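You operate a simulated robot arm through the tools that you are given. There is no shell and no other tool. Be economical: measure what you need, move in short steps, check, and stop when the job is done.

Carry out the task below with a simulated two-armed robot. There is one attempt and no reset: what you move stays moved.

JOB
Pick up the green ring binder from the binder board with one hand, pass it to the other hand and put it on the hobby bench shelf.

Only the result counts: the job must be done as asked and must still hold three seconds after the hand-in. Knocking over, shifting, dropping, spilling or breaking anything else fails it.

ROBOT AND FRAMES
Two 7-joint arms with two-finger parallel grippers on one trunk, on a base that drives. Base frame: it is fixed to the floor where the robot stands at the start and does not move with it; the origin is under the middle of the robot, x ahead of it, y to its left, z up. Units: m, rad, N and s.
The left shoulder is at the start at [0.07, 0.176, 1.26], the right one opposite. With the tool pointing down near the work surface each hand reaches from about 0.1 to 0.68 m from the robot's upright axis, wherever it stands, measured 20 degrees to its own side. Places, roughly: hobby bench shelf [-1.1, -1.7, 0.2]. Payload 3.43 kg a hand.
Tool frame (each hand has its own): the origin (TCP) lies between the finger pads and is the grasp point; the fingertips stand 0.03 m ahead of it; z points along the fingers, y is the line along which they close. The gripper opens to 0.094 m. The fingers are 0.028 m wide and 0.01 m thick; the gripper's body (0.05 by 0.096 m) begins 0.055 m behind the TCP.
Orientation is that of the tool frame in the base frame, as a unit quaternion [w, x, y, z]. With the fingers straight down and closing along the base's y, the tool's x points along the base's -x, its y along +y and its z along -z.

CONTROLS
- The arms move only by the tool jog_arm. It takes "left_rows", "right_rows" or both (then of equal length, played together; a hand with none holds still); each is one flat list of numbers, 7 for each row, row after row: the shift along the base's x, y, z in m, then the turn, a rotation vector about the base's x, y, z in rad, then the closure in counts, from 0 (fully open) to 255 (shut). In form: [tx, ty, tz, rx, ry, rz, grip, tx, ty, tz, rx, ry, rz, grip, ...]. A call has 1 to 12 rows; each row is the pose to reach, as a shift and turn from the pose commanded when the call began. Each row takes 0.2 s and may step no farther than 0.05 m and 0.15 rad from the row before; otherwise, or with a gripper value out of range, the whole call is refused. A pose out of reach is approached as far as the arm can. The call stops where the force on the tool passes 40 N (or 10 N more than at its start, if that is more) or the arm is blocked; 0.2 s more then pass. The fingers move at their own pace (about 0.153 m/s each) and stop on an object; they squeeze with about 42 N. The grip force told is the motor's: it shows also when the fingers shut on nothing. Time passes only in rows, and 0.2 s behind the last, so rows that repeat a pose let the fingers close. The reply holds the time, the measured pose of the TCP, the force on the tool along the base axes, the opening and the grip force, in the units named above and with some noise, with the torque about the TCP (base axes, N m) and any sound that the robot's microphone picked up.
- Cameras (640 x 400 px; columns grow to the right, rows downward): "scene" is now at [0.1391, -0.0337, 1.606]; the picture's right is [-0.37, -0.93, 0.00], its down [-0.28, 0.11, -0.95] and it looks along [0.89, -0.35, -0.30] (base axes); focal length 265 px, centre (320, 200). "left" rides on the left gripper at [0.076, -0.014, -0.102] in its tool frame; the picture's right is [0.18, 0.98, 0.00], its down [-0.75, 0.14, -0.64] and it looks along [-0.63, 0.12, 0.77] (tool axes); focal length 243 px, centre (320, 200). "right" rides on the right gripper at [0.076, 0.014, -0.103] in its tool frame; the picture's right is [-0.18, 0.98, 0.00], its down [-0.75, -0.14, -0.64] and it looks along [-0.63, -0.12, 0.77] (tool axes); focal length 243 px, centre (320, 200). There is no depth. A picture from a camera that has moved, and an enlarged one, comes with that camera's place and axes in the base frame and with its lens.
- snapshot(camera): a new picture of that camera. The clock stands still meanwhile.
- move_column(by): slides the trunk up (or, below 0, down) by that many m; the arms and the scene camera ride with it, the base frame stays. It gives what a move gives, with no picture.
- base_move(legs): drives the robot by 1 to 6 legs, each [ahead, turn to the left] in m and rad, along the robot's own axes; the way and the turn of a leg run together, so that a leg with both is an arc; at most 1.5 m and 3.142 rad a leg. The arms and the cameras ride along, it lands a little off, and it stops where it bumps. It gives what a move gives.
- pan_tilt(pan, tilt): turns the head with the scene camera to pan (to the left, within 1.501 rad either way) and tilt (down, from -0.506 to 1.204), counted from straight ahead of the robot. It gives what a move gives.
- inspect(camera, box): a new picture of the part [left, top, right, bottom] of that camera's present view, enlarged. The clock stands still meanwhile.
- close_job(): hands the job in; it is judged then, once.

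Work in short steps. Places have to be worked out from the pictures, the camera data and where the tool is seen: move nearer, look again, correct. Check each grasp and each placing, and mend what went wrong. You have 120 turns and 92 pictures in all, those below and enlarged ones among them. Open the grippers and draw the arms clear of the work before you hand the job in, unless the task says otherwise; then end with one line.

The tools are called as a command line: name --argument value ..., lists and objects as JSON in quotes. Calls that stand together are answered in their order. jog_arm: Moves the arms, as the interface text tells. Its arguments: {"type":"object","properties":{"left_rows":{"type":"array","items":{"type":"number"}},"right_rows":{"type":"array","items":{"type":"number"}}},"required":[]} The other tools are called the same way: move_column (by) slides the trunk up or down; base_move (legs) drives the base; pan_tilt (pan, tilt) turns the head that bears the scene camera; snapshot (camera) takes a picture; inspect (camera, box) takes an enlarged picture of a part of a camera's view; close_job () hands the job in.

At the start:

```text
time_s: 0.0
left_ee_pos: [0.4215, 0.0499, 1.4693]
left_orientation: [0.0, 0.001, 1.0, 0.0]
left_wrist_force: [-0.1, 0.4, 0.1]
left_moment: [0.02, 0.0, 0.01]
left_width: 0.0938
left_finger_force: 0.1
right_ee_pos: [0.435, -0.3535, 1.5255]
right_orientation: [0.001, 0.002, 1.0, 0.0]
right_wrist_force: [-0.1, 0.0, -0.1]
right_moment: [-0.01, 0.01, -0.04]
right_width: 0.0941
right_finger_force: 0.0
trunk travel left (down, up): [-0.84, 0.0]
robot x, y, heading: [-0.0017, -0.0027, 0.001]
head pan, tilt: [-0.375, 0.309]
```

scene: 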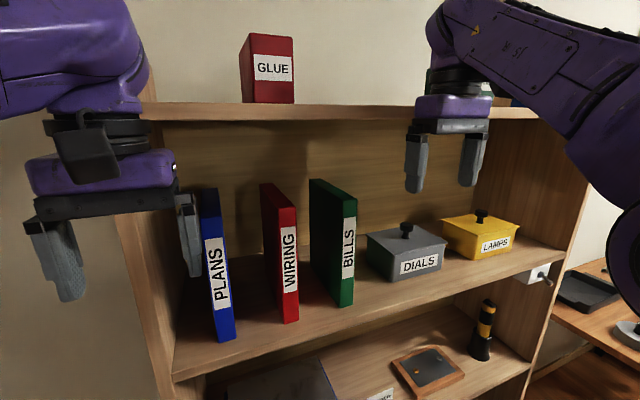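
right: 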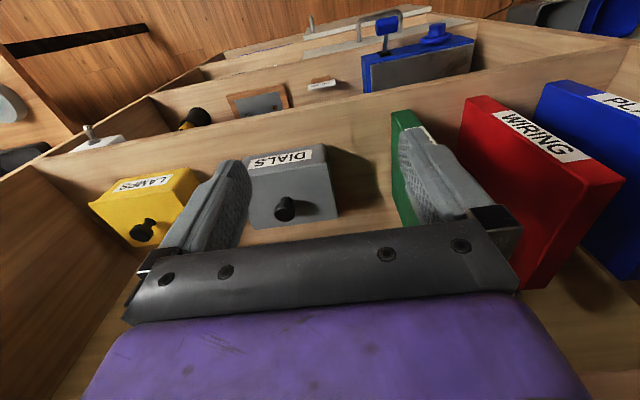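
left: 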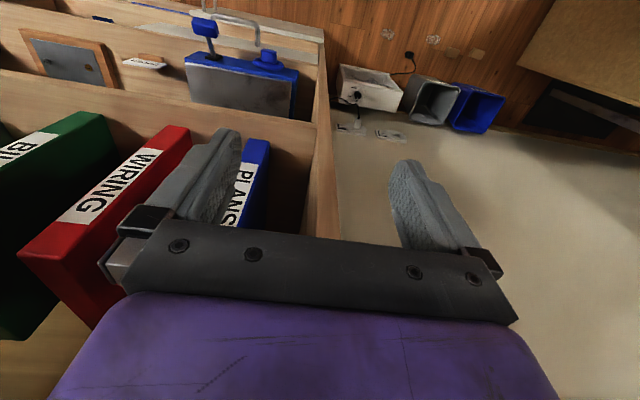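

I see the green binder (BILLS) standing on the board, its spine facing out near x≈0.53, y≈-0.24. I'll enlarge that area first to get its corners.

inspect --camera "scene" --box '[240, 150, 400, 330]'

pan_tilt --pan -1.5 --tilt 0.6

snapshot --camera "scene"

```text
2.22 times, centred on (320, 240) of scene
camera zoom: at [0.1391, -0.0337, 1.606], right [-0.37, -0.93, 0.0], down [-0.28, 0.11, -0.95], along [0.89, -0.35, -0.3], focal length 590 px, centre (320, 111)
```

zoom: 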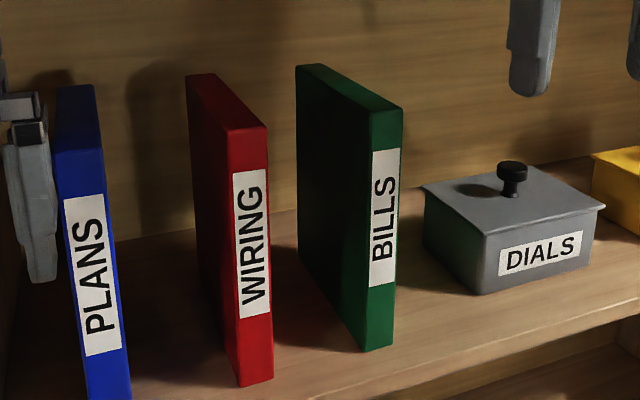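

```text
time_s: 1.4
left_ee_pos: [0.4214, 0.0505, 1.4684]
left_orientation: [0.0, 0.001, 1.0, 0.0]
left_wrist_force: [-0.4, 0.0, 0.1]
left_moment: [-0.03, -0.01, 0.0]
left_width: 0.0936
left_finger_force: 0.0
right_ee_pos: [0.4347, -0.3524, 1.5265]
right_orientation: [0.001, 0.001, 1.0, 0.0]
right_wrist_force: [-0.4, -0.6, 0.4]
right_moment: [0.0, 0.01, -0.05]
right_width: 0.0939
right_finger_force: 0.0
trunk travel left (down, up): [-0.84, 0.0]
robot x, y, heading: [-0.0004, -0.0059, 0.0]
head pan, tilt: [-1.499, 0.6]
```

```text
87 pictures are left
camera scene: at [0.0587, -0.0877, 1.5793], right [-1.0, -0.07, 0.0], down [-0.04, 0.56, -0.83], along [0.06, -0.82, -0.56], focal length 265 px, centre (320, 200)
```

scene: 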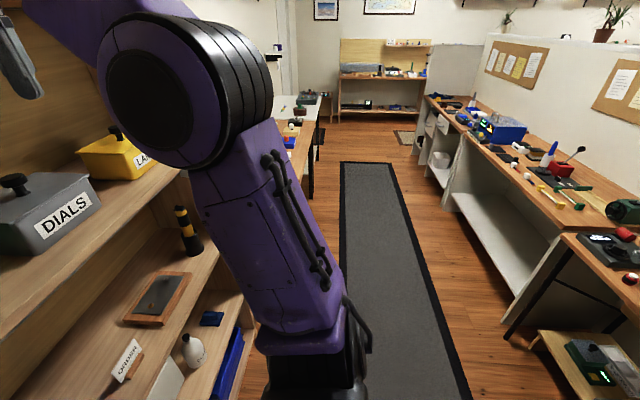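

The binder spans about x 0.526–0.692, y -0.255…-0.229, z 1.25–1.47, with clear gaps on both sides. The hobby bench shelf is the low white shelf across the aisle. I'll pitch the right hand 45° forward in front of the spine's top corner and turn the head back to the binder.

jog_arm --right_rows '[0, 0.02, 0.0, 0, -0.131, 0, 0, 0, 0.04, 0.0, 0, -0.262, 0, 0, 0, 0.06, 0.005, 0, -0.393, 0, 0, 0, 0.08, 0.01, 0, -0.524, 0, 0, 0, 0.1, 0.01, 0, -0.655, 0, 0, 0, 0.111, 0.01, 0, -0.785, 0, 0, 0, 0.111, 0.01, 0, -0.785, 0, 0]'

pan_tilt --pan -0.45 --tilt 0.35

snapshot --camera "right"

snapshot --camera "scene"

```text
time_s: 2.5
left_ee_pos: [0.4116, 0.0476, 1.4725]
left_orientation: [0.003, 0.001, 1.0, 0.001]
left_wrist_force: [-1.1, -0.6, 0.0]
left_moment: [0.01, -0.06, -0.02]
left_width: 0.0941
left_finger_force: 0.0
right_ee_pos: [0.4696, -0.2913, 1.5905]
right_orientation: [0.245, 0.0, 0.97, -0.002]
right_wrist_force: [-1.4, -0.4, 0.6]
right_moment: [-0.01, 0.0, 0.01]
right_width: 0.0939
right_finger_force: 0.1
right hand out of reach, approached as far as the arm can: row 1, 3, 4, 5
trunk travel left (down, up): [-0.84, 0.0]
robot x, y, heading: [-0.0024, -0.0032, -0.002]
head pan, tilt: [-1.499, 0.6]
stopped in row 5 (right hand): the force on the tool passed its limit (the readings are from after the stop); the commanded pose is now the measured one
```

```text
time_s: 3.8
left_ee_pos: [0.4182, 0.0508, 1.4705]
left_orientation: [0.001, 0.001, 1.0, 0.001]
left_wrist_force: [-0.3, 0.5, 0.0]
left_moment: [0.01, 0.0, -0.01]
left_width: 0.094
left_finger_force: 0.1
right_ee_pos: [0.4754, -0.2871, 1.5884]
right_orientation: [0.242, -0.001, 0.97, -0.004]
right_wrist_force: [-12.5, 2.9, -5.5]
right_moment: [-0.33, -0.07, 0.83]
right_width: 0.094
right_finger_force: 0.0
trunk travel left (down, up): [-0.84, 0.0]
robot x, y, heading: [-0.0004, -0.0019, -0.004]
head pan, tilt: [-0.45, 0.351]
```

```text
86 pictures are left
camera right: at [0.3601, -0.2729, 1.643], right [0.16, 0.98, 0.08], down [0.36, -0.13, 0.92], along [0.92, -0.12, -0.38], focal length 243 px, centre (320, 200)
```

right: 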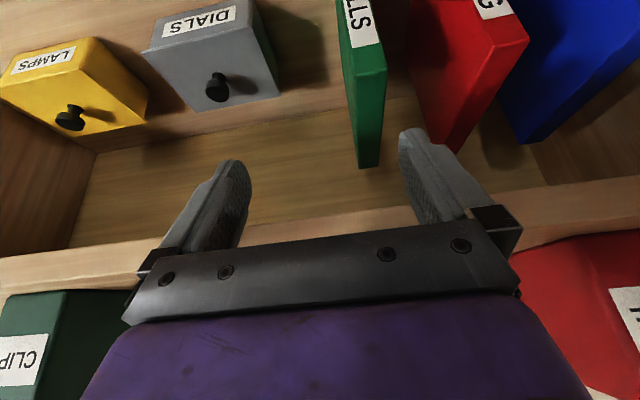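

```text
85 pictures are left
camera scene: at [0.1308, -0.0394, 1.6025], right [-0.44, -0.9, 0.0], down [-0.31, 0.15, -0.94], along [0.84, -0.41, -0.34], focal length 265 px, centre (320, 200)
```

scene: 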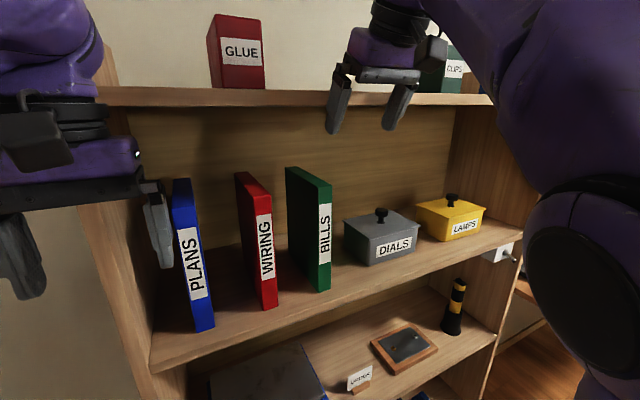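

The right hand couldn't reach the pitched pose this close in: it rose and is lightly pressing the upper board's edge. Driving straight back will free it and give the arm room.

base_move --legs '[[-0.2, 0]]'

```text
time_s: 5.4
left_ee_pos: [0.2282, 0.0505, 1.4674]
left_orientation: [-0.003, 0.001, 1.0, 0.0]
left_wrist_force: [0.5, 0.2, -0.7]
left_moment: [0.0, 0.02, -0.01]
left_width: 0.0942
left_finger_force: 0.0
right_ee_pos: [0.2867, -0.2879, 1.5839]
right_orientation: [0.239, -0.001, 0.971, -0.003]
right_wrist_force: [-0.3, -0.1, 0.1]
right_moment: [0.02, 0.04, 0.01]
right_width: 0.0941
right_finger_force: 0.0
trunk travel left (down, up): [-0.84, 0.0]
robot x, y, heading: [-0.1962, -0.0002, -0.004]
head pan, tilt: [-0.45, 0.351]
```

Clear now with no force. I bring the right hand to (0.40, -0.242, 1.50) and finish the pitch to 45°.

jog_arm --right_rows '[0.02, 0.012, -0.03, 0, -0.06, 0, 0, 0.045, 0.025, -0.055, 0, -0.14, 0, 0, 0.08, 0.037, -0.08, 0, -0.22, 0, 0, 0.11, 0.046, -0.085, 0, -0.3, 0, 0, 0.11, 0.046, -0.085, 0, -0.3, 0, 0]'

snapshot --camera "right"

snapshot --camera "scene"

```text
time_s: 6.6
left_ee_pos: [0.2225, 0.0515, 1.4688]
left_orientation: [-0.001, 0.002, 1.0, 0.0]
left_wrist_force: [-0.1, 0.0, 0.4]
left_moment: [-0.04, 0.02, 0.01]
left_width: 0.0938
left_finger_force: 0.1
right_ee_pos: [0.4059, -0.2418, 1.5055]
right_orientation: [0.382, 0.001, 0.924, -0.003]
right_wrist_force: [1.0, 0.5, -0.6]
right_moment: [0.01, 0.01, -0.02]
right_width: 0.094
right_finger_force: 0.0
right hand out of reach, approached as far as the arm can: row 1, 2, 3, 4, 5
trunk travel left (down, up): [-0.84, 0.0]
robot x, y, heading: [-0.2008, -0.0032, -0.002]
head pan, tilt: [-0.45, 0.351]
```

```text
84 pictures are left
camera right: at [0.2792, -0.2273, 1.5236], right [0.13, 0.98, 0.13], down [0.08, -0.14, 0.99], along [0.99, -0.12, -0.1], focal length 243 px, centre (320, 200)
```

right: 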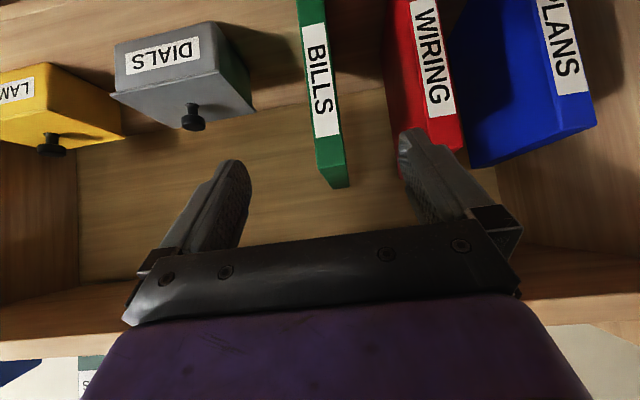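

```text
83 pictures are left
camera scene: at [-0.0631, -0.0399, 1.602], right [-0.44, -0.9, 0.0], down [-0.31, 0.15, -0.94], along [0.84, -0.41, -0.34], focal length 265 px, centre (320, 200)
```

scene: 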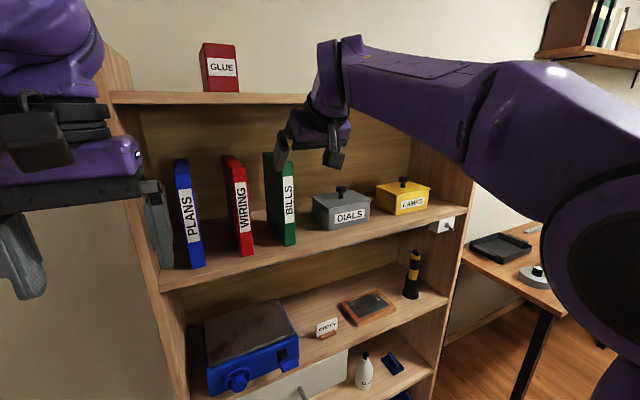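

The hand is at 45°, centred on the spine (y≈-0.24). I advance diagonally so the open fingers straddle the spine's top corner.

jog_arm --right_rows '[0.03, 0.001, -0.005, 0, 0, 0, 0, 0.06, 0.001, -0.015, 0, 0, 0, 0, 0.09, 0.001, -0.03, 0, 0, 0, 0, 0.115, 0.001, -0.04, 0, 0, 0, 0, 0.115, 0.001, -0.04, 0, 0, 0, 0]'

snapshot --camera "right"

inspect --camera "scene" --box '[200, 100, 400, 260]'

```text
time_s: 7.8
left_ee_pos: [0.2226, 0.0509, 1.4693]
left_orientation: [-0.001, 0.002, 1.0, 0.0]
left_wrist_force: [0.4, 0.0, 0.4]
left_moment: [0.02, 0.01, -0.01]
left_width: 0.0938
left_finger_force: 0.0
right_ee_pos: [0.5167, -0.2404, 1.4646]
right_orientation: [0.382, 0.001, 0.924, -0.003]
right_wrist_force: [0.1, 0.0, -1.0]
right_moment: [0.0, 0.01, 0.01]
right_width: 0.094
right_finger_force: 0.0
trunk travel left (down, up): [-0.84, 0.0]
robot x, y, heading: [-0.1999, -0.0028, -0.003]
head pan, tilt: [-0.45, 0.351]
```

```text
82 pictures are left
camera right: at [0.3918, -0.2251, 1.4832], right [0.13, 0.98, 0.13], down [0.08, -0.14, 0.99], along [0.99, -0.12, -0.1], focal length 243 px, centre (320, 200)
```

right: 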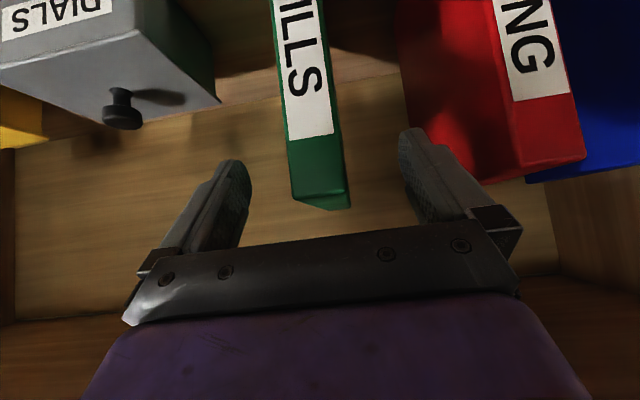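

```text
2.50 times, centred on (300, 180) of scene
camera zoom: at [-0.0639, -0.0398, 1.6021], right [-0.44, -0.9, 0.0], down [-0.31, 0.15, -0.94], along [0.84, -0.41, -0.34], focal length 663 px, centre (370, 250)
```

zoom: 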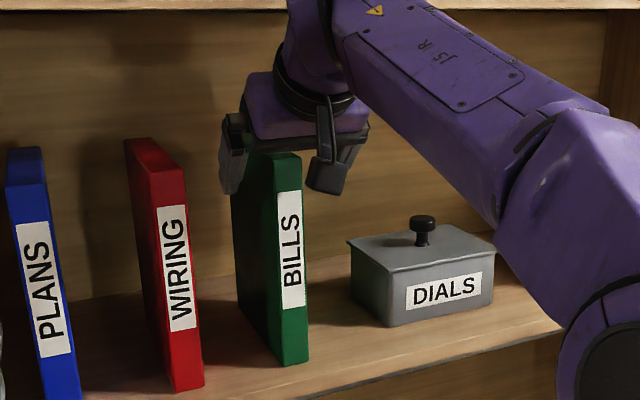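

The top edge is at z≈1.465, the spine is 3 cm thick and centred between the fingers. I go the last 5 cm in and close.

jog_arm --right_rows '[0.02, 0, -0.016, 0, 0, 0, 0, 0.039, 0, -0.032, 0, 0, 0, 0, 0.039, 0, -0.032, 0, 0, 0, 0, 0.039, 0, -0.032, 0, 0, 0, 255, 0.039, 0, -0.032, 0, 0, 0, 255, 0.039, 0, -0.032, 0, 0, 0, 255]'

snapshot --camera "right"

```text
time_s: 9.2
left_ee_pos: [0.2222, 0.0516, 1.4692]
left_orientation: [-0.001, 0.002, 1.0, 0.0]
left_wrist_force: [-0.2, 0.6, 0.5]
left_moment: [0.01, 0.01, -0.02]
left_width: 0.0942
left_finger_force: 0.0
right_ee_pos: [0.5486, -0.2375, 1.4324]
right_orientation: [0.383, 0.0, 0.924, -0.003]
right_wrist_force: [0.2, 1.2, 6.8]
right_moment: [0.4, 0.13, 0.12]
right_width: 0.0345
right_finger_force: 41.8
right hand out of reach, approached as far as the arm can: row 2, 3, 4, 5, 6
trunk travel left (down, up): [-0.84, 0.0]
robot x, y, heading: [-0.1986, -0.0005, -0.006]
head pan, tilt: [-0.45, 0.351]
```

```text
80 pictures are left
camera right: at [0.423, -0.2224, 1.4502], right [0.13, 0.98, 0.12], down [0.08, -0.14, 0.99], along [0.99, -0.12, -0.09], focal length 243 px, centre (320, 200)
```

right: 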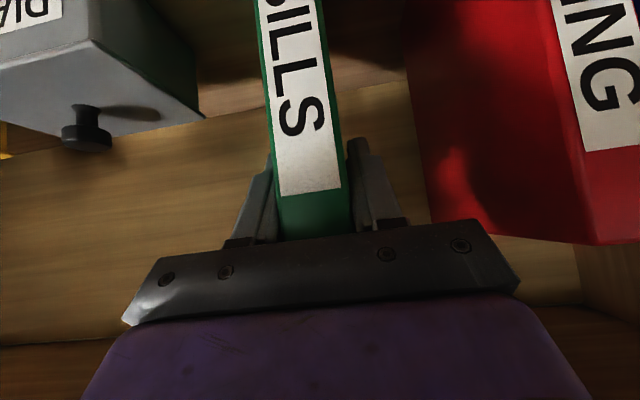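

Gripped (width 0.0345, 42 N). I lift 3 cm and read the weight.

jog_arm --right_rows '[0, 0, 0.015, 0, 0, 0, 255, 0, 0, 0.03, 0, 0, 0, 255, 0, 0, 0.03, 0, 0, 0, 255]'

inspect --camera "scene" --box '[200, 100, 400, 260]'

```text
time_s: 10.0
left_ee_pos: [0.2234, 0.0494, 1.4693]
left_orientation: [-0.002, 0.002, 1.0, 0.0]
left_wrist_force: [-0.3, 0.7, 1.2]
left_moment: [0.0, 0.01, -0.02]
left_width: 0.0942
left_finger_force: 0.1
right_ee_pos: [0.5373, -0.2278, 1.4544]
right_orientation: [0.383, -0.001, 0.924, -0.002]
right_wrist_force: [0.0, 0.1, -4.0]
right_moment: [-0.04, 0.17, 0.0]
right_width: 0.0342
right_finger_force: 41.8
right hand out of reach, approached as far as the arm can: row 1, 2, 3
trunk travel left (down, up): [-0.84, 0.0]
robot x, y, heading: [-0.1991, -0.0006, -0.006]
head pan, tilt: [-0.45, 0.351]
```

```text
2.50 times, centred on (300, 180) of scene
camera zoom: at [-0.0636, -0.0398, 1.602], right [-0.44, -0.9, 0.0], down [-0.31, 0.15, -0.94], along [0.84, -0.41, -0.34], focal length 663 px, centre (370, 250)
```

zoom: 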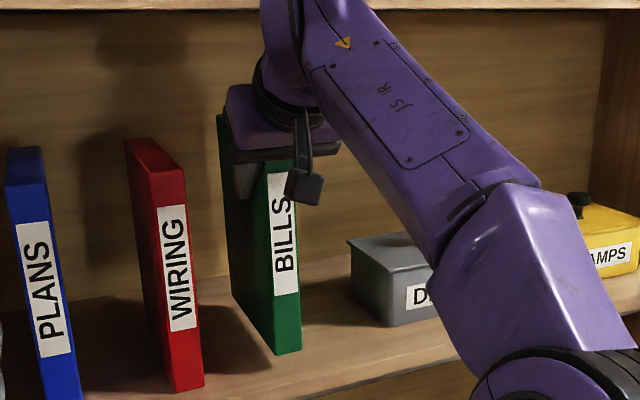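

Lifted ~2 cm, weight about 4 N, upright. I back the base 0.15 m to draw it out of the shelf straight.

base_move --legs '[[-0.15, 0]]'

snapshot --camera "scene"

```text
time_s: 11.3
left_ee_pos: [0.0757, 0.051, 1.4667]
left_orientation: [-0.002, 0.003, 1.0, 0.0]
left_wrist_force: [1.2, -0.1, 0.1]
left_moment: [-0.03, 0.02, -0.01]
left_width: 0.0939
left_finger_force: 0.1
right_ee_pos: [0.389, -0.2289, 1.4524]
right_orientation: [0.382, 0.001, 0.924, -0.004]
right_wrist_force: [0.0, -0.9, -4.3]
right_moment: [0.0, 0.18, 0.02]
right_width: 0.0338
right_finger_force: 42.2
trunk travel left (down, up): [-0.84, 0.0]
robot x, y, heading: [-0.3519, 0.0011, -0.007]
head pan, tilt: [-0.45, 0.351]
```

```text
78 pictures are left
camera scene: at [-0.2106, -0.0395, 1.6017], right [-0.44, -0.9, 0.0], down [-0.31, 0.15, -0.94], along [0.84, -0.41, -0.35], focal length 265 px, centre (320, 200)
```

scene: 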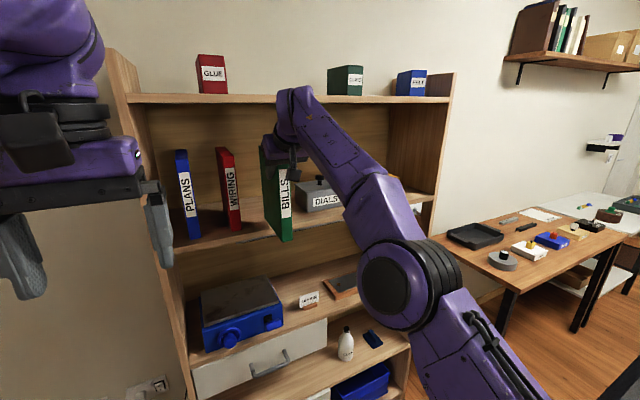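

Still partly over the board (binder x≈0.36–0.53). I draw the right arm back 0.12 m, and slightly toward the middle.

jog_arm --right_rows '[-0.04, 0, 0.0, 0, 0, 0, 255, -0.08, 0, 0.0, 0, 0, 0, 255, -0.12, 0.0, 0, 0, 0, 0, 255, -0.12, 0.04, 0, 0, 0, 0, 255, -0.12, 0.08, 0, 0, 0, 0, 255, -0.12, 0.08, 0, 0, 0, 0, 255]'

pan_tilt --pan -0.1 --tilt 0.5

snapshot --camera "scene"

snapshot --camera "left"

```text
time_s: 12.8
left_ee_pos: [0.0742, 0.0482, 1.4685]
left_orientation: [-0.001, 0.002, 1.0, 0.0]
left_wrist_force: [0.9, -0.7, -0.1]
left_moment: [0.0, 0.0, -0.02]
left_width: 0.0942
left_finger_force: 0.0
right_ee_pos: [0.272, -0.1577, 1.4656]
right_orientation: [0.38, -0.001, 0.925, -0.003]
right_wrist_force: [0.0, -0.1, -3.0]
right_moment: [0.05, 0.2, 0.04]
right_width: 0.034
right_finger_force: 42.0
right hand out of reach, approached as far as the arm can: row 5, 6
trunk travel left (down, up): [-0.84, 0.0]
robot x, y, heading: [-0.3491, -0.0009, -0.009]
head pan, tilt: [-0.45, 0.351]
```

```text
time_s: 13.6
left_ee_pos: [0.0742, 0.0496, 1.468]
left_orientation: [0.0, 0.003, 1.0, 0.0]
left_wrist_force: [0.2, -0.1, 0.5]
left_moment: [0.03, 0.02, -0.02]
left_width: 0.0939
left_finger_force: 0.0
right_ee_pos: [0.2719, -0.1562, 1.4651]
right_orientation: [0.38, -0.002, 0.925, -0.004]
right_wrist_force: [-0.3, 0.8, -3.5]
right_moment: [-0.03, 0.18, -0.02]
right_width: 0.0341
right_finger_force: 42.4
trunk travel left (down, up): [-0.84, 0.0]
robot x, y, heading: [-0.3497, -0.0032, -0.008]
head pan, tilt: [-0.099, 0.499]
```

```text
77 pictures are left
camera scene: at [-0.2063, -0.0088, 1.5884], right [-0.11, -0.99, 0.0], down [-0.48, 0.05, -0.88], along [0.87, -0.09, -0.48], focal length 265 px, centre (320, 200)
```

scene: 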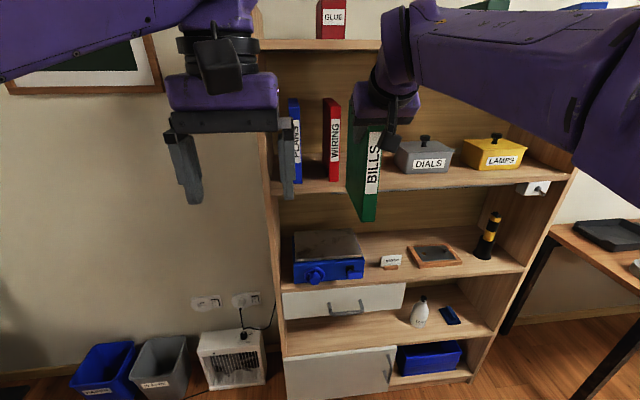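

```text
76 pictures are left
camera left: at [-0.0025, 0.0343, 1.5723], right [-0.18, 0.98, 0.0], down [0.76, 0.14, 0.64], along [0.63, 0.12, -0.77], focal length 243 px, centre (320, 200)
```

left: 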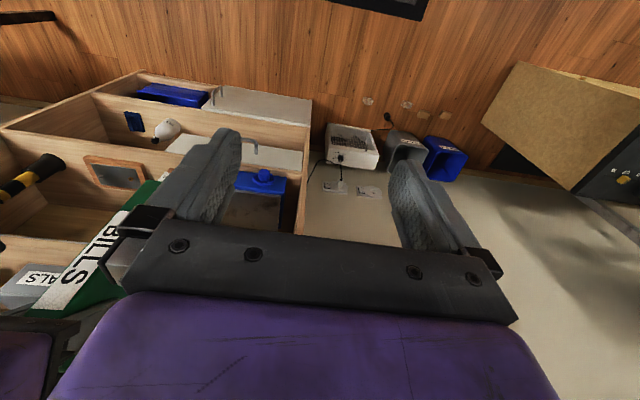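

Binder is free of the shelf; spine at about x=0.249, y=-0.157, bottom ≈1.283. Now I pitch the left hand to horizontal, keeping it left of the binder, and lower it to the spine's mid height.

jog_arm --left_rows '[0.015, 0, -0.005, 0, -0.131, 0, 0, 0.03, 0, -0.01, 0, -0.262, 0, 0, 0.045, 0, -0.02, 0, -0.393, 0, 0, 0.06, 0, -0.03, 0, -0.524, 0, 0, 0.075, 0, -0.04, 0, -0.655, 0, 0, 0.085, 0, -0.05, 0, -0.785, 0, 0, 0.095, 0, -0.06, 0, -0.916, 0, 0, 0.105, 0, -0.07, 0, -1.047, 0, 0, 0.11, 0, -0.075, 0, -1.178, 0, 0, 0.115, 0, -0.08, 0, -1.309, 0, 0, 0.12, 0, -0.085, 0, -1.44, 0, 0, 0.12, 0, -0.085, 0, -1.571, 0, 0]'

snapshot --camera "scene"

snapshot --camera "left"

```text
time_s: 16.2
left_ee_pos: [0.1937, 0.05, 1.3832]
left_orientation: [0.707, 0.001, 0.707, 0.003]
left_wrist_force: [0.3, -0.9, 0.9]
left_moment: [0.0, 0.02, -0.01]
left_width: 0.0938
left_finger_force: 0.0
right_ee_pos: [0.2726, -0.1572, 1.4652]
right_orientation: [0.379, -0.002, 0.925, -0.003]
right_wrist_force: [0.1, -0.4, -3.0]
right_moment: [0.01, 0.15, -0.02]
right_width: 0.0339
right_finger_force: 42.1
trunk travel left (down, up): [-0.84, 0.0]
robot x, y, heading: [-0.3478, -0.0002, -0.006]
head pan, tilt: [-0.099, 0.499]
```

```text
75 pictures are left
camera scene: at [-0.2058, -0.0087, 1.5883], right [-0.11, -0.99, 0.0], down [-0.48, 0.05, -0.88], along [0.87, -0.09, -0.48], focal length 265 px, centre (320, 200)
```

scene: 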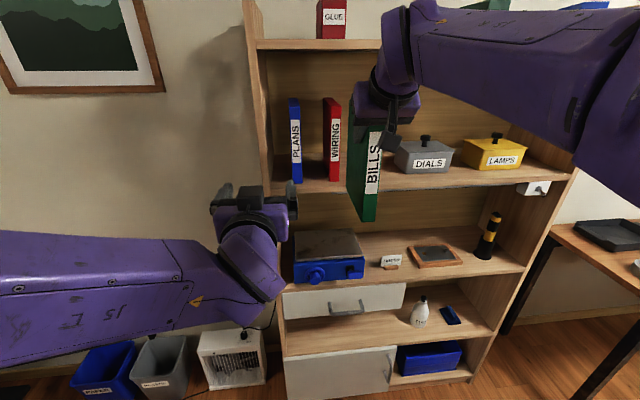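

```text
74 pictures are left
camera left: at [0.0914, 0.0347, 1.3086], right [0.0, 0.98, -0.18], down [-0.64, 0.14, 0.76], along [0.77, 0.11, 0.63], focal length 243 px, centre (320, 200)
```

left: 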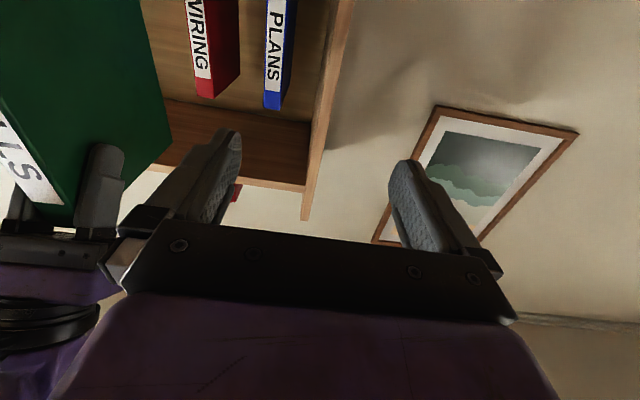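

Left hand is horizontal at (0.194, 0.05, 1.383) with no conflict. I slide it sideways in front of the spine (y≈-0.157), slightly lower, still short of the spine.

jog_arm --left_rows '[-0.01, -0.04, -0.01, 0, 0, 0, 0, -0.015, -0.085, -0.01, 0, 0, 0, 0, -0.015, -0.13, -0.01, 0, 0, 0, 0, -0.015, -0.17, -0.01, 0, 0, 0, 0, -0.015, -0.207, -0.01, 0, 0, 0, 0, -0.015, -0.207, -0.01, 0, 0, 0, 0]'

snapshot --camera "left"

snapshot --camera "scene"

```text
time_s: 17.8
left_ee_pos: [0.1844, -0.1404, 1.4078]
left_orientation: [0.712, -0.029, 0.701, -0.015]
left_wrist_force: [0.0, 0.2, 0.0]
left_moment: [-0.01, 0.02, 0.0]
left_width: 0.094
left_finger_force: 0.0
right_ee_pos: [0.2699, -0.1551, 1.465]
right_orientation: [0.379, -0.002, 0.925, -0.003]
right_wrist_force: [-0.1, 0.5, -3.8]
right_moment: [-0.04, 0.21, 0.0]
right_width: 0.0344
right_finger_force: 41.9
trunk travel left (down, up): [-0.84, 0.0]
robot x, y, heading: [-0.3539, -0.0023, -0.006]
head pan, tilt: [-0.099, 0.499]
stopped in row 6 (left hand): the arm was blocked; the commanded pose is now the measured one
```

```text
73 pictures are left
camera left: at [0.0835, -0.1617, 1.332], right [-0.01, 0.97, -0.24], down [-0.66, 0.17, 0.73], along [0.75, 0.17, 0.63], focal length 243 px, centre (320, 200)
```

left: 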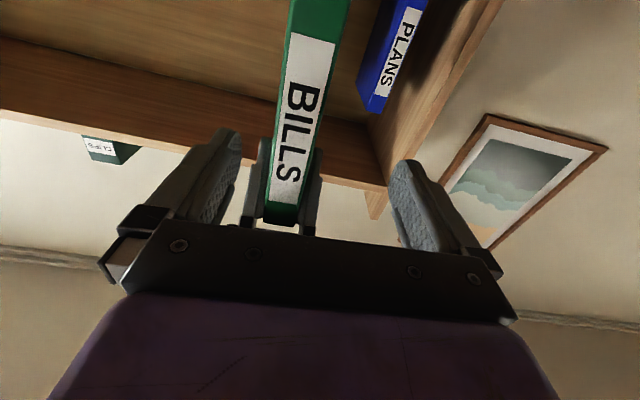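

```text
72 pictures are left
camera scene: at [-0.2071, -0.0081, 1.5884], right [-0.11, -0.99, 0.0], down [-0.48, 0.05, -0.88], along [0.87, -0.09, -0.48], focal length 265 px, centre (320, 200)
```

scene: 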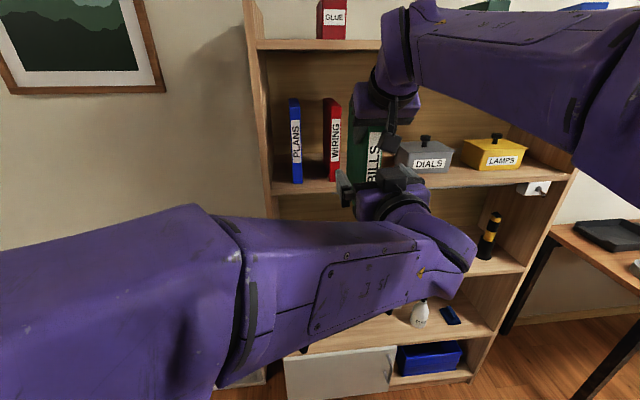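

The left arm was blocked at y≈-0.14 (crossing over too far), though it touched nothing with the tool. I move it back out and level it, then bring the binder toward the middle and lower with the right hand.

jog_arm --left_rows '[0, 0.04, -0.01, 0.02, 0.005, -0.007, 0, 0, 0.08, -0.02, 0.04, 0.01, -0.014, 0, 0, 0.12, -0.03, 0.062, 0.016, -0.02, 0, 0, 0.17, -0.06, 0.062, 0.016, -0.02, 0, 0, 0.21, -0.09, 0.062, 0.016, -0.02, 0, 0, 0.25, -0.11, 0.062, 0.016, -0.02, 0]'

jog_arm --right_rows '[0.01, 0.0, -0.04, 0, 0, 0, 255, 0.02, 0.03, -0.07, 0, 0, 0, 255, 0.02, 0.06, -0.08, 0, 0, 0, 255, 0.02, 0.09, -0.08, 0, 0, 0, 255, 0.02, 0.11, -0.08, 0, 0, 0, 255, 0.02, 0.11, -0.08, 0, 0, 0, 255]'

snapshot --camera "scene"

```text
refused: row 4 steps farther than a row can; nothing moved
```

```text
time_s: 19.2
left_ee_pos: [0.203, -0.1184, 1.3937]
left_orientation: [0.709, -0.031, 0.704, 0.012]
left_wrist_force: [-0.1, -0.3, -0.1]
left_moment: [-0.02, -0.01, -0.02]
left_width: 0.094
left_finger_force: 0.0
right_ee_pos: [0.3434, -0.0687, 1.468]
right_orientation: [0.387, -0.003, 0.922, -0.002]
right_wrist_force: [0.0, -1.2, -3.9]
right_moment: [0.03, 0.21, 0.01]
right_width: 0.0341
right_finger_force: 41.3
right hand out of reach, approached as far as the arm can: row 1, 2, 3, 4, 5, 6
trunk travel left (down, up): [-0.84, 0.0]
robot x, y, heading: [-0.352, -0.0014, -0.008]
head pan, tilt: [-0.099, 0.499]
```

```text
71 pictures are left
camera scene: at [-0.2056, -0.0075, 1.5883], right [-0.11, -0.99, 0.0], down [-0.48, 0.05, -0.88], along [0.87, -0.09, -0.48], focal length 265 px, centre (320, 200)
```

scene: 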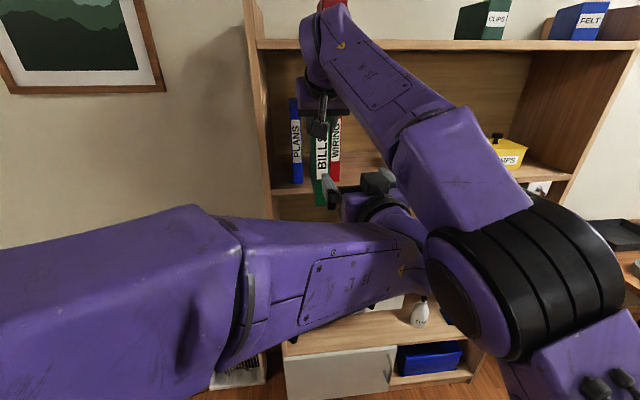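

The first call was refused for step size, and the second moved the binder to (0.32 spine, y -0.069) with the left arm still in the way. I now pull the left hand out to the left and level it.

jog_arm --left_rows '[-0.01, 0.03, -0.01, 0.01, 0.0, -0.02, 0, -0.01, 0.06, -0.02, 0.02, 0.0, -0.03, 0, -0.01, 0.1, -0.03, 0.04, 0, -0.045, 0, -0.01, 0.14, -0.04, 0.06, 0, -0.06, 0, -0.01, 0.18, -0.05, 0.06, 0, -0.06, 0, -0.01, 0.2, -0.05, 0.06, 0, -0.06, 0]'

snapshot --camera "scene"

```text
time_s: 20.6
left_ee_pos: [0.1759, 0.0574, 1.3537]
left_orientation: [0.711, 0.018, 0.703, -0.014]
left_wrist_force: [-0.6, -0.1, 0.0]
left_moment: [0.03, -0.01, 0.02]
left_width: 0.0935
left_finger_force: 0.1
right_ee_pos: [0.3477, -0.0646, 1.4531]
right_orientation: [0.376, -0.003, 0.927, -0.005]
right_wrist_force: [0.1, -0.6, -3.2]
right_moment: [0.01, 0.18, 0.01]
right_width: 0.0341
right_finger_force: 42.4
trunk travel left (down, up): [-0.84, 0.0]
robot x, y, heading: [-0.3494, -0.0, -0.004]
head pan, tilt: [-0.099, 0.499]
```

```text
70 pictures are left
camera scene: at [-0.2053, -0.0065, 1.5882], right [-0.11, -0.99, 0.0], down [-0.48, 0.05, -0.88], along [0.87, -0.09, -0.48], focal length 265 px, centre (320, 200)
```

scene: 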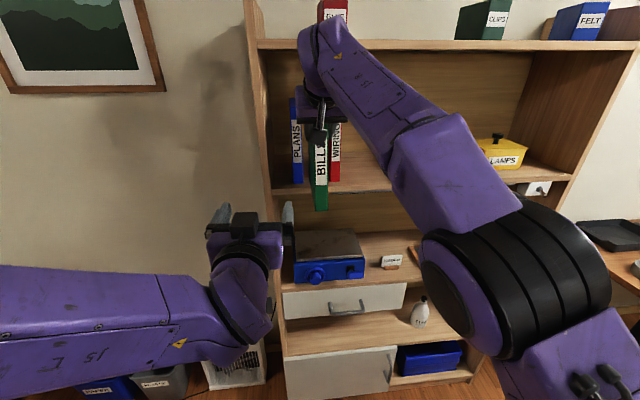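

Both arms are clear of each other. For safety I back the base 0.1 m away from the shelf before the handover.

base_move --legs '[[-0.1, 0]]'

jog_arm --left_rows '[0.0, -0.04, 0.0, -0.012, 0.0, 0.02, 0, 0.02, -0.08, 0.005, -0.025, 0.0, 0.032, 0, 0.04, -0.105, 0.01, -0.035, 0, 0.045, 0, 0.06, -0.12, 0.01, -0.042, 0, 0.045, 0, 0.06, -0.12, 0.01, -0.042, 0, 0.045, 0]'

snapshot --camera "left"

snapshot --camera "scene"

```text
time_s: 21.7
left_ee_pos: [0.0789, 0.056, 1.3506]
left_orientation: [0.709, 0.019, 0.704, -0.015]
left_wrist_force: [-0.2, -0.3, -1.0]
left_moment: [0.02, -0.01, -0.01]
left_width: 0.094
left_finger_force: 0.2
right_ee_pos: [0.2513, -0.0663, 1.4513]
right_orientation: [0.376, -0.003, 0.927, -0.004]
right_wrist_force: [0.4, 0.5, -3.1]
right_moment: [0.03, 0.16, -0.02]
right_width: 0.0341
right_finger_force: 42.3
trunk travel left (down, up): [-0.84, 0.0]
robot x, y, heading: [-0.4518, 0.0003, -0.006]
head pan, tilt: [-0.099, 0.499]
```

```text
time_s: 22.9
left_ee_pos: [0.1364, -0.0666, 1.3622]
left_orientation: [0.711, -0.011, 0.703, -0.014]
left_wrist_force: [0.2, 0.9, -0.5]
left_moment: [0.02, 0.04, 0.0]
left_width: 0.0938
left_finger_force: 0.0
right_ee_pos: [0.247, -0.0675, 1.4518]
right_orientation: [0.376, -0.002, 0.927, -0.005]
right_wrist_force: [0.4, -0.1, -3.0]
right_moment: [0.01, 0.19, 0.0]
right_width: 0.034
right_finger_force: 42.2
trunk travel left (down, up): [-0.84, 0.0]
robot x, y, heading: [-0.4542, 0.0016, -0.006]
head pan, tilt: [-0.099, 0.499]
```

```text
69 pictures are left
camera left: at [0.0344, -0.0835, 1.2872], right [0.0, 0.98, -0.22], down [-0.65, 0.17, 0.74], along [0.76, 0.14, 0.63], focal length 243 px, centre (320, 200)
```

left: 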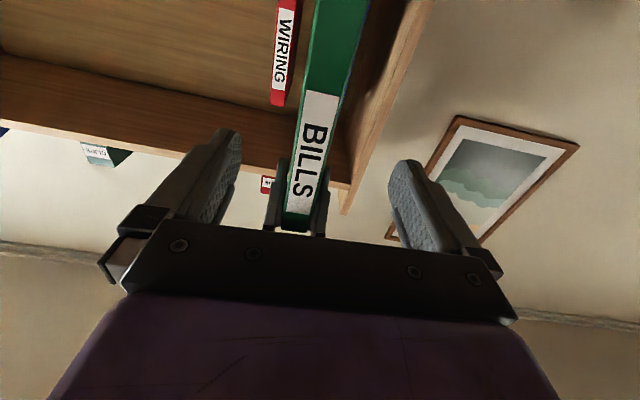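

```text
68 pictures are left
camera scene: at [-0.306, -0.0079, 1.5881], right [-0.11, -0.99, 0.0], down [-0.48, 0.05, -0.88], along [0.87, -0.09, -0.48], focal length 265 px, centre (320, 200)
```

scene: 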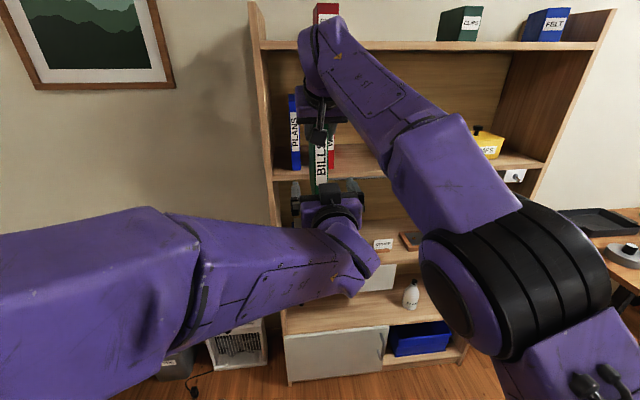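

Left hand is aligned with the spine (y match within 1 mm). I level the small tilt and advance until the fingers straddle the spine.

jog_arm --left_rows '[0.03, 0, 0.0, 0.017, 0.005, 0.002, 0, 0.06, 0, 0.0, 0.035, 0.011, 0.004, 0, 0.09, 0, 0.0, 0.035, 0.011, 0.004, 0, 0.115, 0, 0, 0.035, 0.011, 0.004, 0, 0.115, 0, 0, 0.035, 0.011, 0.004, 0]'

snapshot --camera "left"

snapshot --camera "right"

```text
time_s: 23.8
left_ee_pos: [0.2289, -0.0382, 1.404]
left_orientation: [0.713, -0.04, 0.7, -0.022]
left_wrist_force: [-11.9, -7.9, -5.9]
left_moment: [0.39, -0.02, -0.75]
left_width: 0.0937
left_finger_force: 0.1
right_ee_pos: [0.2495, -0.0657, 1.4534]
right_orientation: [0.383, -0.009, 0.924, -0.008]
right_wrist_force: [12.2, 9.5, 1.1]
right_moment: [0.18, -0.29, 0.29]
right_width: 0.0342
right_finger_force: 41.9
trunk travel left (down, up): [-0.84, 0.0]
robot x, y, heading: [-0.4505, 0.001, -0.007]
head pan, tilt: [-0.099, 0.499]
stopped in row 4 (left hand): the force on the tool passed its limit (the readings are from after the stop); the commanded pose is now the measured one
```

```text
67 pictures are left
camera left: at [0.1289, -0.0621, 1.3291], right [-0.02, 0.96, -0.27], down [-0.66, 0.19, 0.73], along [0.75, 0.19, 0.63], focal length 243 px, centre (320, 200)
```

left: 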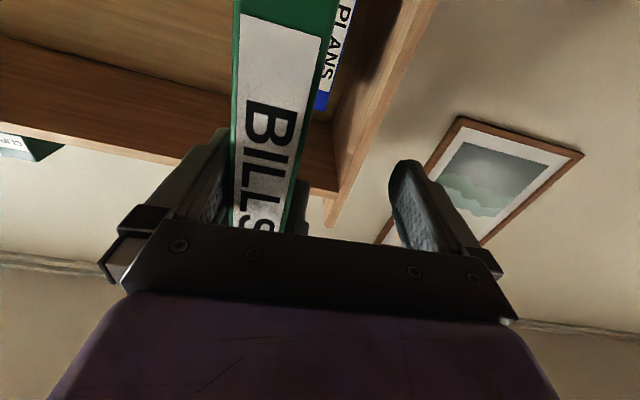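

```text
66 pictures are left
camera right: at [0.1226, -0.0523, 1.4713], right [0.12, 0.99, 0.11], down [0.08, -0.12, 0.99], along [0.99, -0.11, -0.09], focal length 243 px, centre (320, 200)
```

right: 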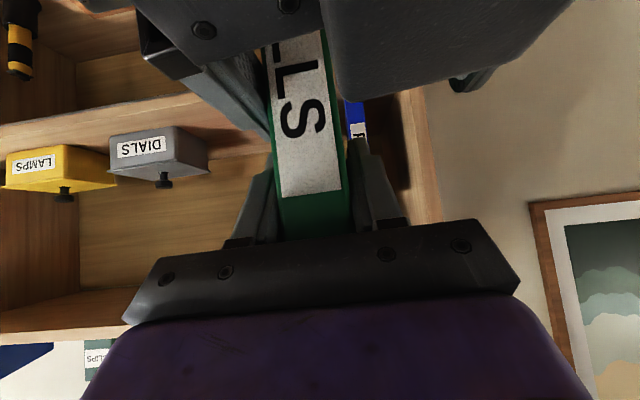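

The left arm is being pushed up and left, most likely elbow-to-forearm contact with the right arm, so a parallel grasp is cramped. I'll back out and use a facing handover instead: the right hand turns the binder to point left, and the left hand takes its far edge from the left.

jog_arm --left_rows '[-0.03, -0.01, 0.0, 0, 0, 0, 0, -0.07, -0.02, -0.01, 0.03, 0.006, -0.008, 0, -0.115, -0.02, -0.02, 0.06, 0.012, -0.016, 0, -0.12, 0.02, -0.03, 0.088, 0.018, -0.025, 0, -0.12, 0.06, -0.04, 0.088, 0.018, -0.025, 0, -0.12, 0.1, -0.04, 0.088, 0.018, -0.025, 0, -0.12, 0.14, -0.04, 0.088, 0.018, -0.025, 0, -0.12, 0.18, -0.04, 0.088, 0.018, -0.025, 0, -0.12, 0.22, -0.04, 0.088, 0.018, -0.025, 0, -0.12, 0.26, -0.04, 0.088, 0.018, -0.025, 0, -0.12, 0.3, -0.04, 0.088, 0.018, -0.025, 0]'

snapshot --camera "scene"

```text
time_s: 26.2
left_ee_pos: [0.1086, 0.2663, 1.3637]
left_orientation: [0.709, 0.001, 0.705, 0.0]
left_wrist_force: [-0.5, 0.5, 0.3]
left_moment: [0.02, 0.01, -0.02]
left_width: 0.0939
left_finger_force: 0.0
right_ee_pos: [0.2482, -0.0629, 1.4543]
right_orientation: [0.383, -0.008, 0.924, -0.008]
right_wrist_force: [0.4, 0.4, -3.5]
right_moment: [0.02, 0.13, -0.01]
right_width: 0.0339
right_finger_force: 42.6
trunk travel left (down, up): [-0.84, 0.0]
robot x, y, heading: [-0.4516, 0.002, -0.011]
head pan, tilt: [-0.099, 0.499]
```

```text
65 pictures are left
camera scene: at [-0.3072, -0.0023, 1.5883], right [-0.11, -0.99, 0.0], down [-0.48, 0.05, -0.88], along [0.87, -0.09, -0.48], focal length 265 px, centre (320, 200)
```

scene: 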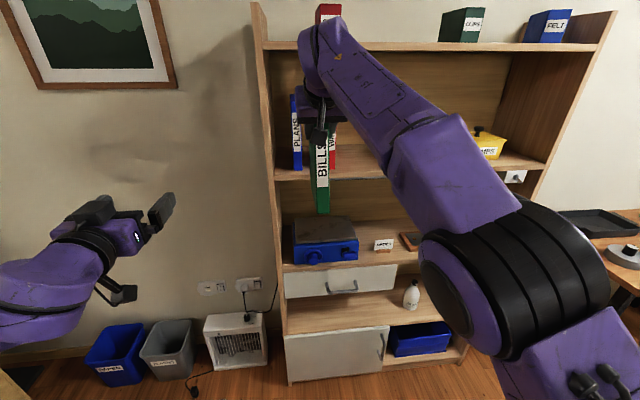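

Left is clear. Now I yaw the right hand to the left in steps, drawing it a bit back.

jog_arm --right_rows '[-0.01, -0.01, 0, 0, 0, 0.14, 255, -0.02, -0.02, 0, 0, 0, 0.28, 255, -0.03, -0.03, 0, 0, 0, 0.42, 255, -0.04, -0.035, 0, 0, 0, 0.56, 255, -0.05, -0.04, 0, 0, 0, 0.7, 255, -0.06, -0.04, 0, 0, 0, 0.84, 255, -0.06, -0.04, 0, 0, 0, 0.84, 255]'

snapshot --camera "scene"

```text
time_s: 27.8
left_ee_pos: [0.1075, 0.263, 1.3647]
left_orientation: [0.709, 0.002, 0.706, 0.001]
left_wrist_force: [0.4, 0.3, 0.2]
left_moment: [-0.01, 0.02, 0.0]
left_width: 0.0941
left_finger_force: 0.1
right_ee_pos: [0.1864, -0.1081, 1.4535]
right_orientation: [0.354, -0.384, 0.84, 0.149]
right_wrist_force: [0.4, -0.5, -4.1]
right_moment: [-0.09, 0.12, 0.02]
right_width: 0.0339
right_finger_force: 42.3
trunk travel left (down, up): [-0.84, 0.0]
robot x, y, heading: [-0.4513, 0.0053, -0.01]
head pan, tilt: [-0.099, 0.499]
```

```text
64 pictures are left
camera scene: at [-0.3075, -0.0072, 1.5883], right [-0.11, -0.99, 0.0], down [-0.48, 0.05, -0.88], along [0.87, -0.09, -0.48], focal length 265 px, centre (320, 200)
```

scene: 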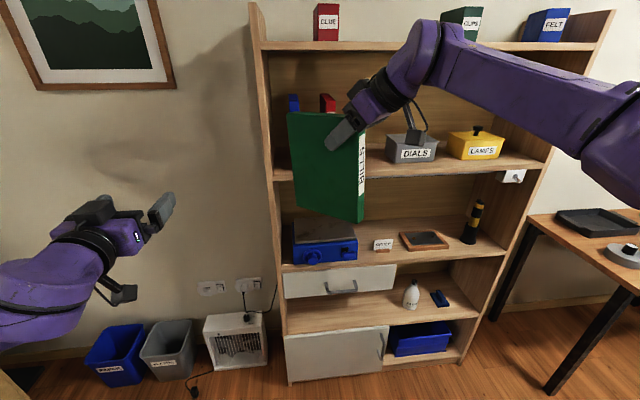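

That works well. I continue the right to 90° and at the same time yaw the left hand to point at it from the left.

jog_arm --right_rows '[0, 0, 0, 0, 0, 0.07, 255, 0, 0, 0, 0, 0, 0.14, 255, 0, 0, 0, 0, 0, 0.21, 255, 0, 0, 0, 0, 0, 0.28, 255, 0, 0, 0, 0, 0, 0.35, 255, 0, 0, 0, 0, 0, 0.42, 255, 0, 0, 0, 0, 0, 0.49, 255, 0, 0, 0, 0, 0, 0.56, 255, 0, 0, 0, 0, 0, 0.63, 255, 0, 0, 0, 0, 0, 0.7, 255, 0, 0, 0, 0, 0, 0.73, 255, 0, 0, 0, 0, 0, 0.73, 255]' --left_rows '[0, 0.01, 0, 0, 0, -0.14, 0, 0, 0.02, 0, 0, 0, -0.28, 0, 0, 0.03, 0, 0, 0, -0.42, 0, 0.01, 0.04, 0, 0, 0, -0.56, 0, 0.02, 0.04, 0, 0, 0, -0.7, 0, 0.03, 0.04, 0, 0, 0, -0.84, 0, 0.04, 0.04, 0, 0, 0, -0.98, 0, 0.05, 0.04, 0, 0, 0, -1.12, 0, 0.06, 0.04, 0, 0, 0, -1.26, 0, 0.07, 0.04, 0, 0, 0, -1.4, 0, 0.075, 0.04, 0, 0, 0, -1.54, 0, 0.08, 0.04, 0, 0, 0, -1.571, 0]'

snapshot --camera "scene"

snapshot --camera "left"

```text
time_s: 30.4
left_ee_pos: [0.1885, 0.2981, 1.365]
left_orientation: [-0.5, -0.5, -0.498, 0.501]
left_wrist_force: [0.0, 0.2, 0.7]
left_moment: [0.0, 0.0, 0.01]
left_width: 0.094
left_finger_force: 0.0
left hand out of reach, approached as far as the arm can: row 5
right_ee_pos: [0.159, -0.1041, 1.4461]
right_orientation: [-0.276, 0.658, -0.648, -0.266]
right_wrist_force: [0.7, -0.1, -3.0]
right_moment: [-0.13, 0.0, -0.02]
right_width: 0.0339
right_finger_force: 42.0
right hand out of reach, approached as far as the arm can: row 7, 8, 9, 10, 11, 12
trunk travel left (down, up): [-0.84, 0.0]
robot x, y, heading: [-0.451, -0.0003, -0.008]
head pan, tilt: [-0.099, 0.499]
```

```text
63 pictures are left
camera scene: at [-0.3069, -0.0091, 1.5882], right [-0.11, -0.99, 0.0], down [-0.48, 0.05, -0.88], along [0.87, -0.09, -0.48], focal length 265 px, centre (320, 200)
```

scene: 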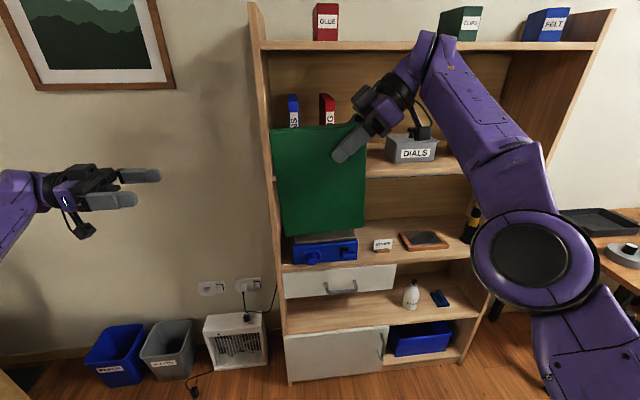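

```text
62 pictures are left
camera left: at [0.1745, 0.3993, 1.2895], right [0.98, 0.0, -0.18], down [0.14, 0.65, 0.75], along [0.12, -0.76, 0.63], focal length 243 px, centre (320, 200)
```

left: 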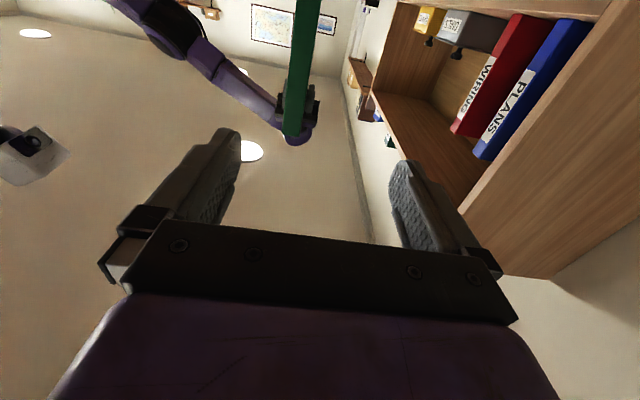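

Both hands now face each other. The binder's free edge should be near y≈0.04, x≈0.16–0.17. I bring the left hand up to just short of it and check.

jog_arm --left_rows '[-0.01, -0.045, 0, 0, 0, 0, 0, -0.022, -0.09, 0, 0, 0, 0, 0, -0.022, -0.135, 0, 0, 0, 0, 0, -0.022, -0.18, 0, 0, 0, 0, 0, -0.022, -0.21, 0, 0, 0, 0, 0, -0.022, -0.21, 0, 0, 0, 0, 0]'

snapshot --camera "left"

snapshot --camera "scene"

```text
time_s: 31.8
left_ee_pos: [0.1655, 0.0896, 1.3665]
left_orientation: [0.501, 0.5, 0.498, -0.501]
left_wrist_force: [0.8, 0.2, 0.5]
left_moment: [0.01, -0.02, -0.01]
left_width: 0.0938
left_finger_force: 0.1
right_ee_pos: [0.1589, -0.1023, 1.4446]
right_orientation: [-0.276, 0.658, -0.648, -0.266]
right_wrist_force: [-0.4, -0.1, -2.9]
right_moment: [-0.14, 0.03, 0.0]
right_width: 0.0341
right_finger_force: 41.6
trunk travel left (down, up): [-0.84, 0.0]
robot x, y, heading: [-0.4531, -0.002, -0.009]
head pan, tilt: [-0.099, 0.499]
```

```text
61 pictures are left
camera left: at [0.1509, 0.1903, 1.2904], right [0.98, 0.0, -0.18], down [0.14, 0.65, 0.75], along [0.11, -0.76, 0.64], focal length 243 px, centre (320, 200)
```

left: 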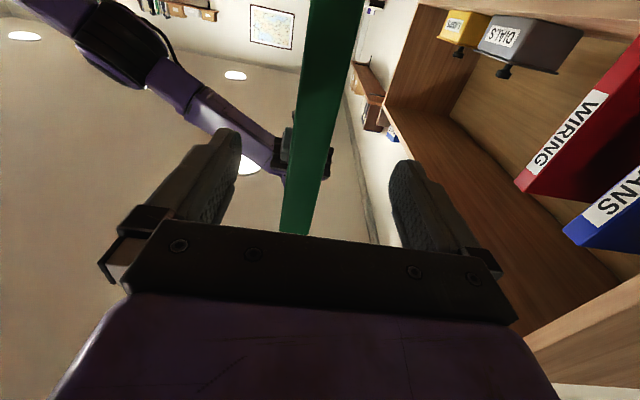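

```text
60 pictures are left
camera scene: at [-0.3071, -0.0066, 1.5883], right [-0.11, -0.99, 0.0], down [-0.48, 0.05, -0.88], along [0.87, -0.09, -0.48], focal length 265 px, centre (320, 200)
```

scene: 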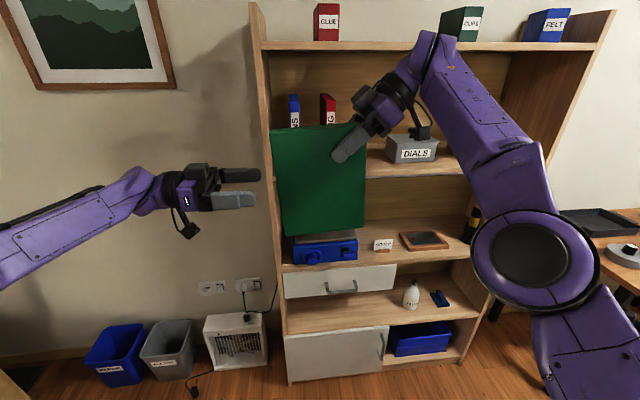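

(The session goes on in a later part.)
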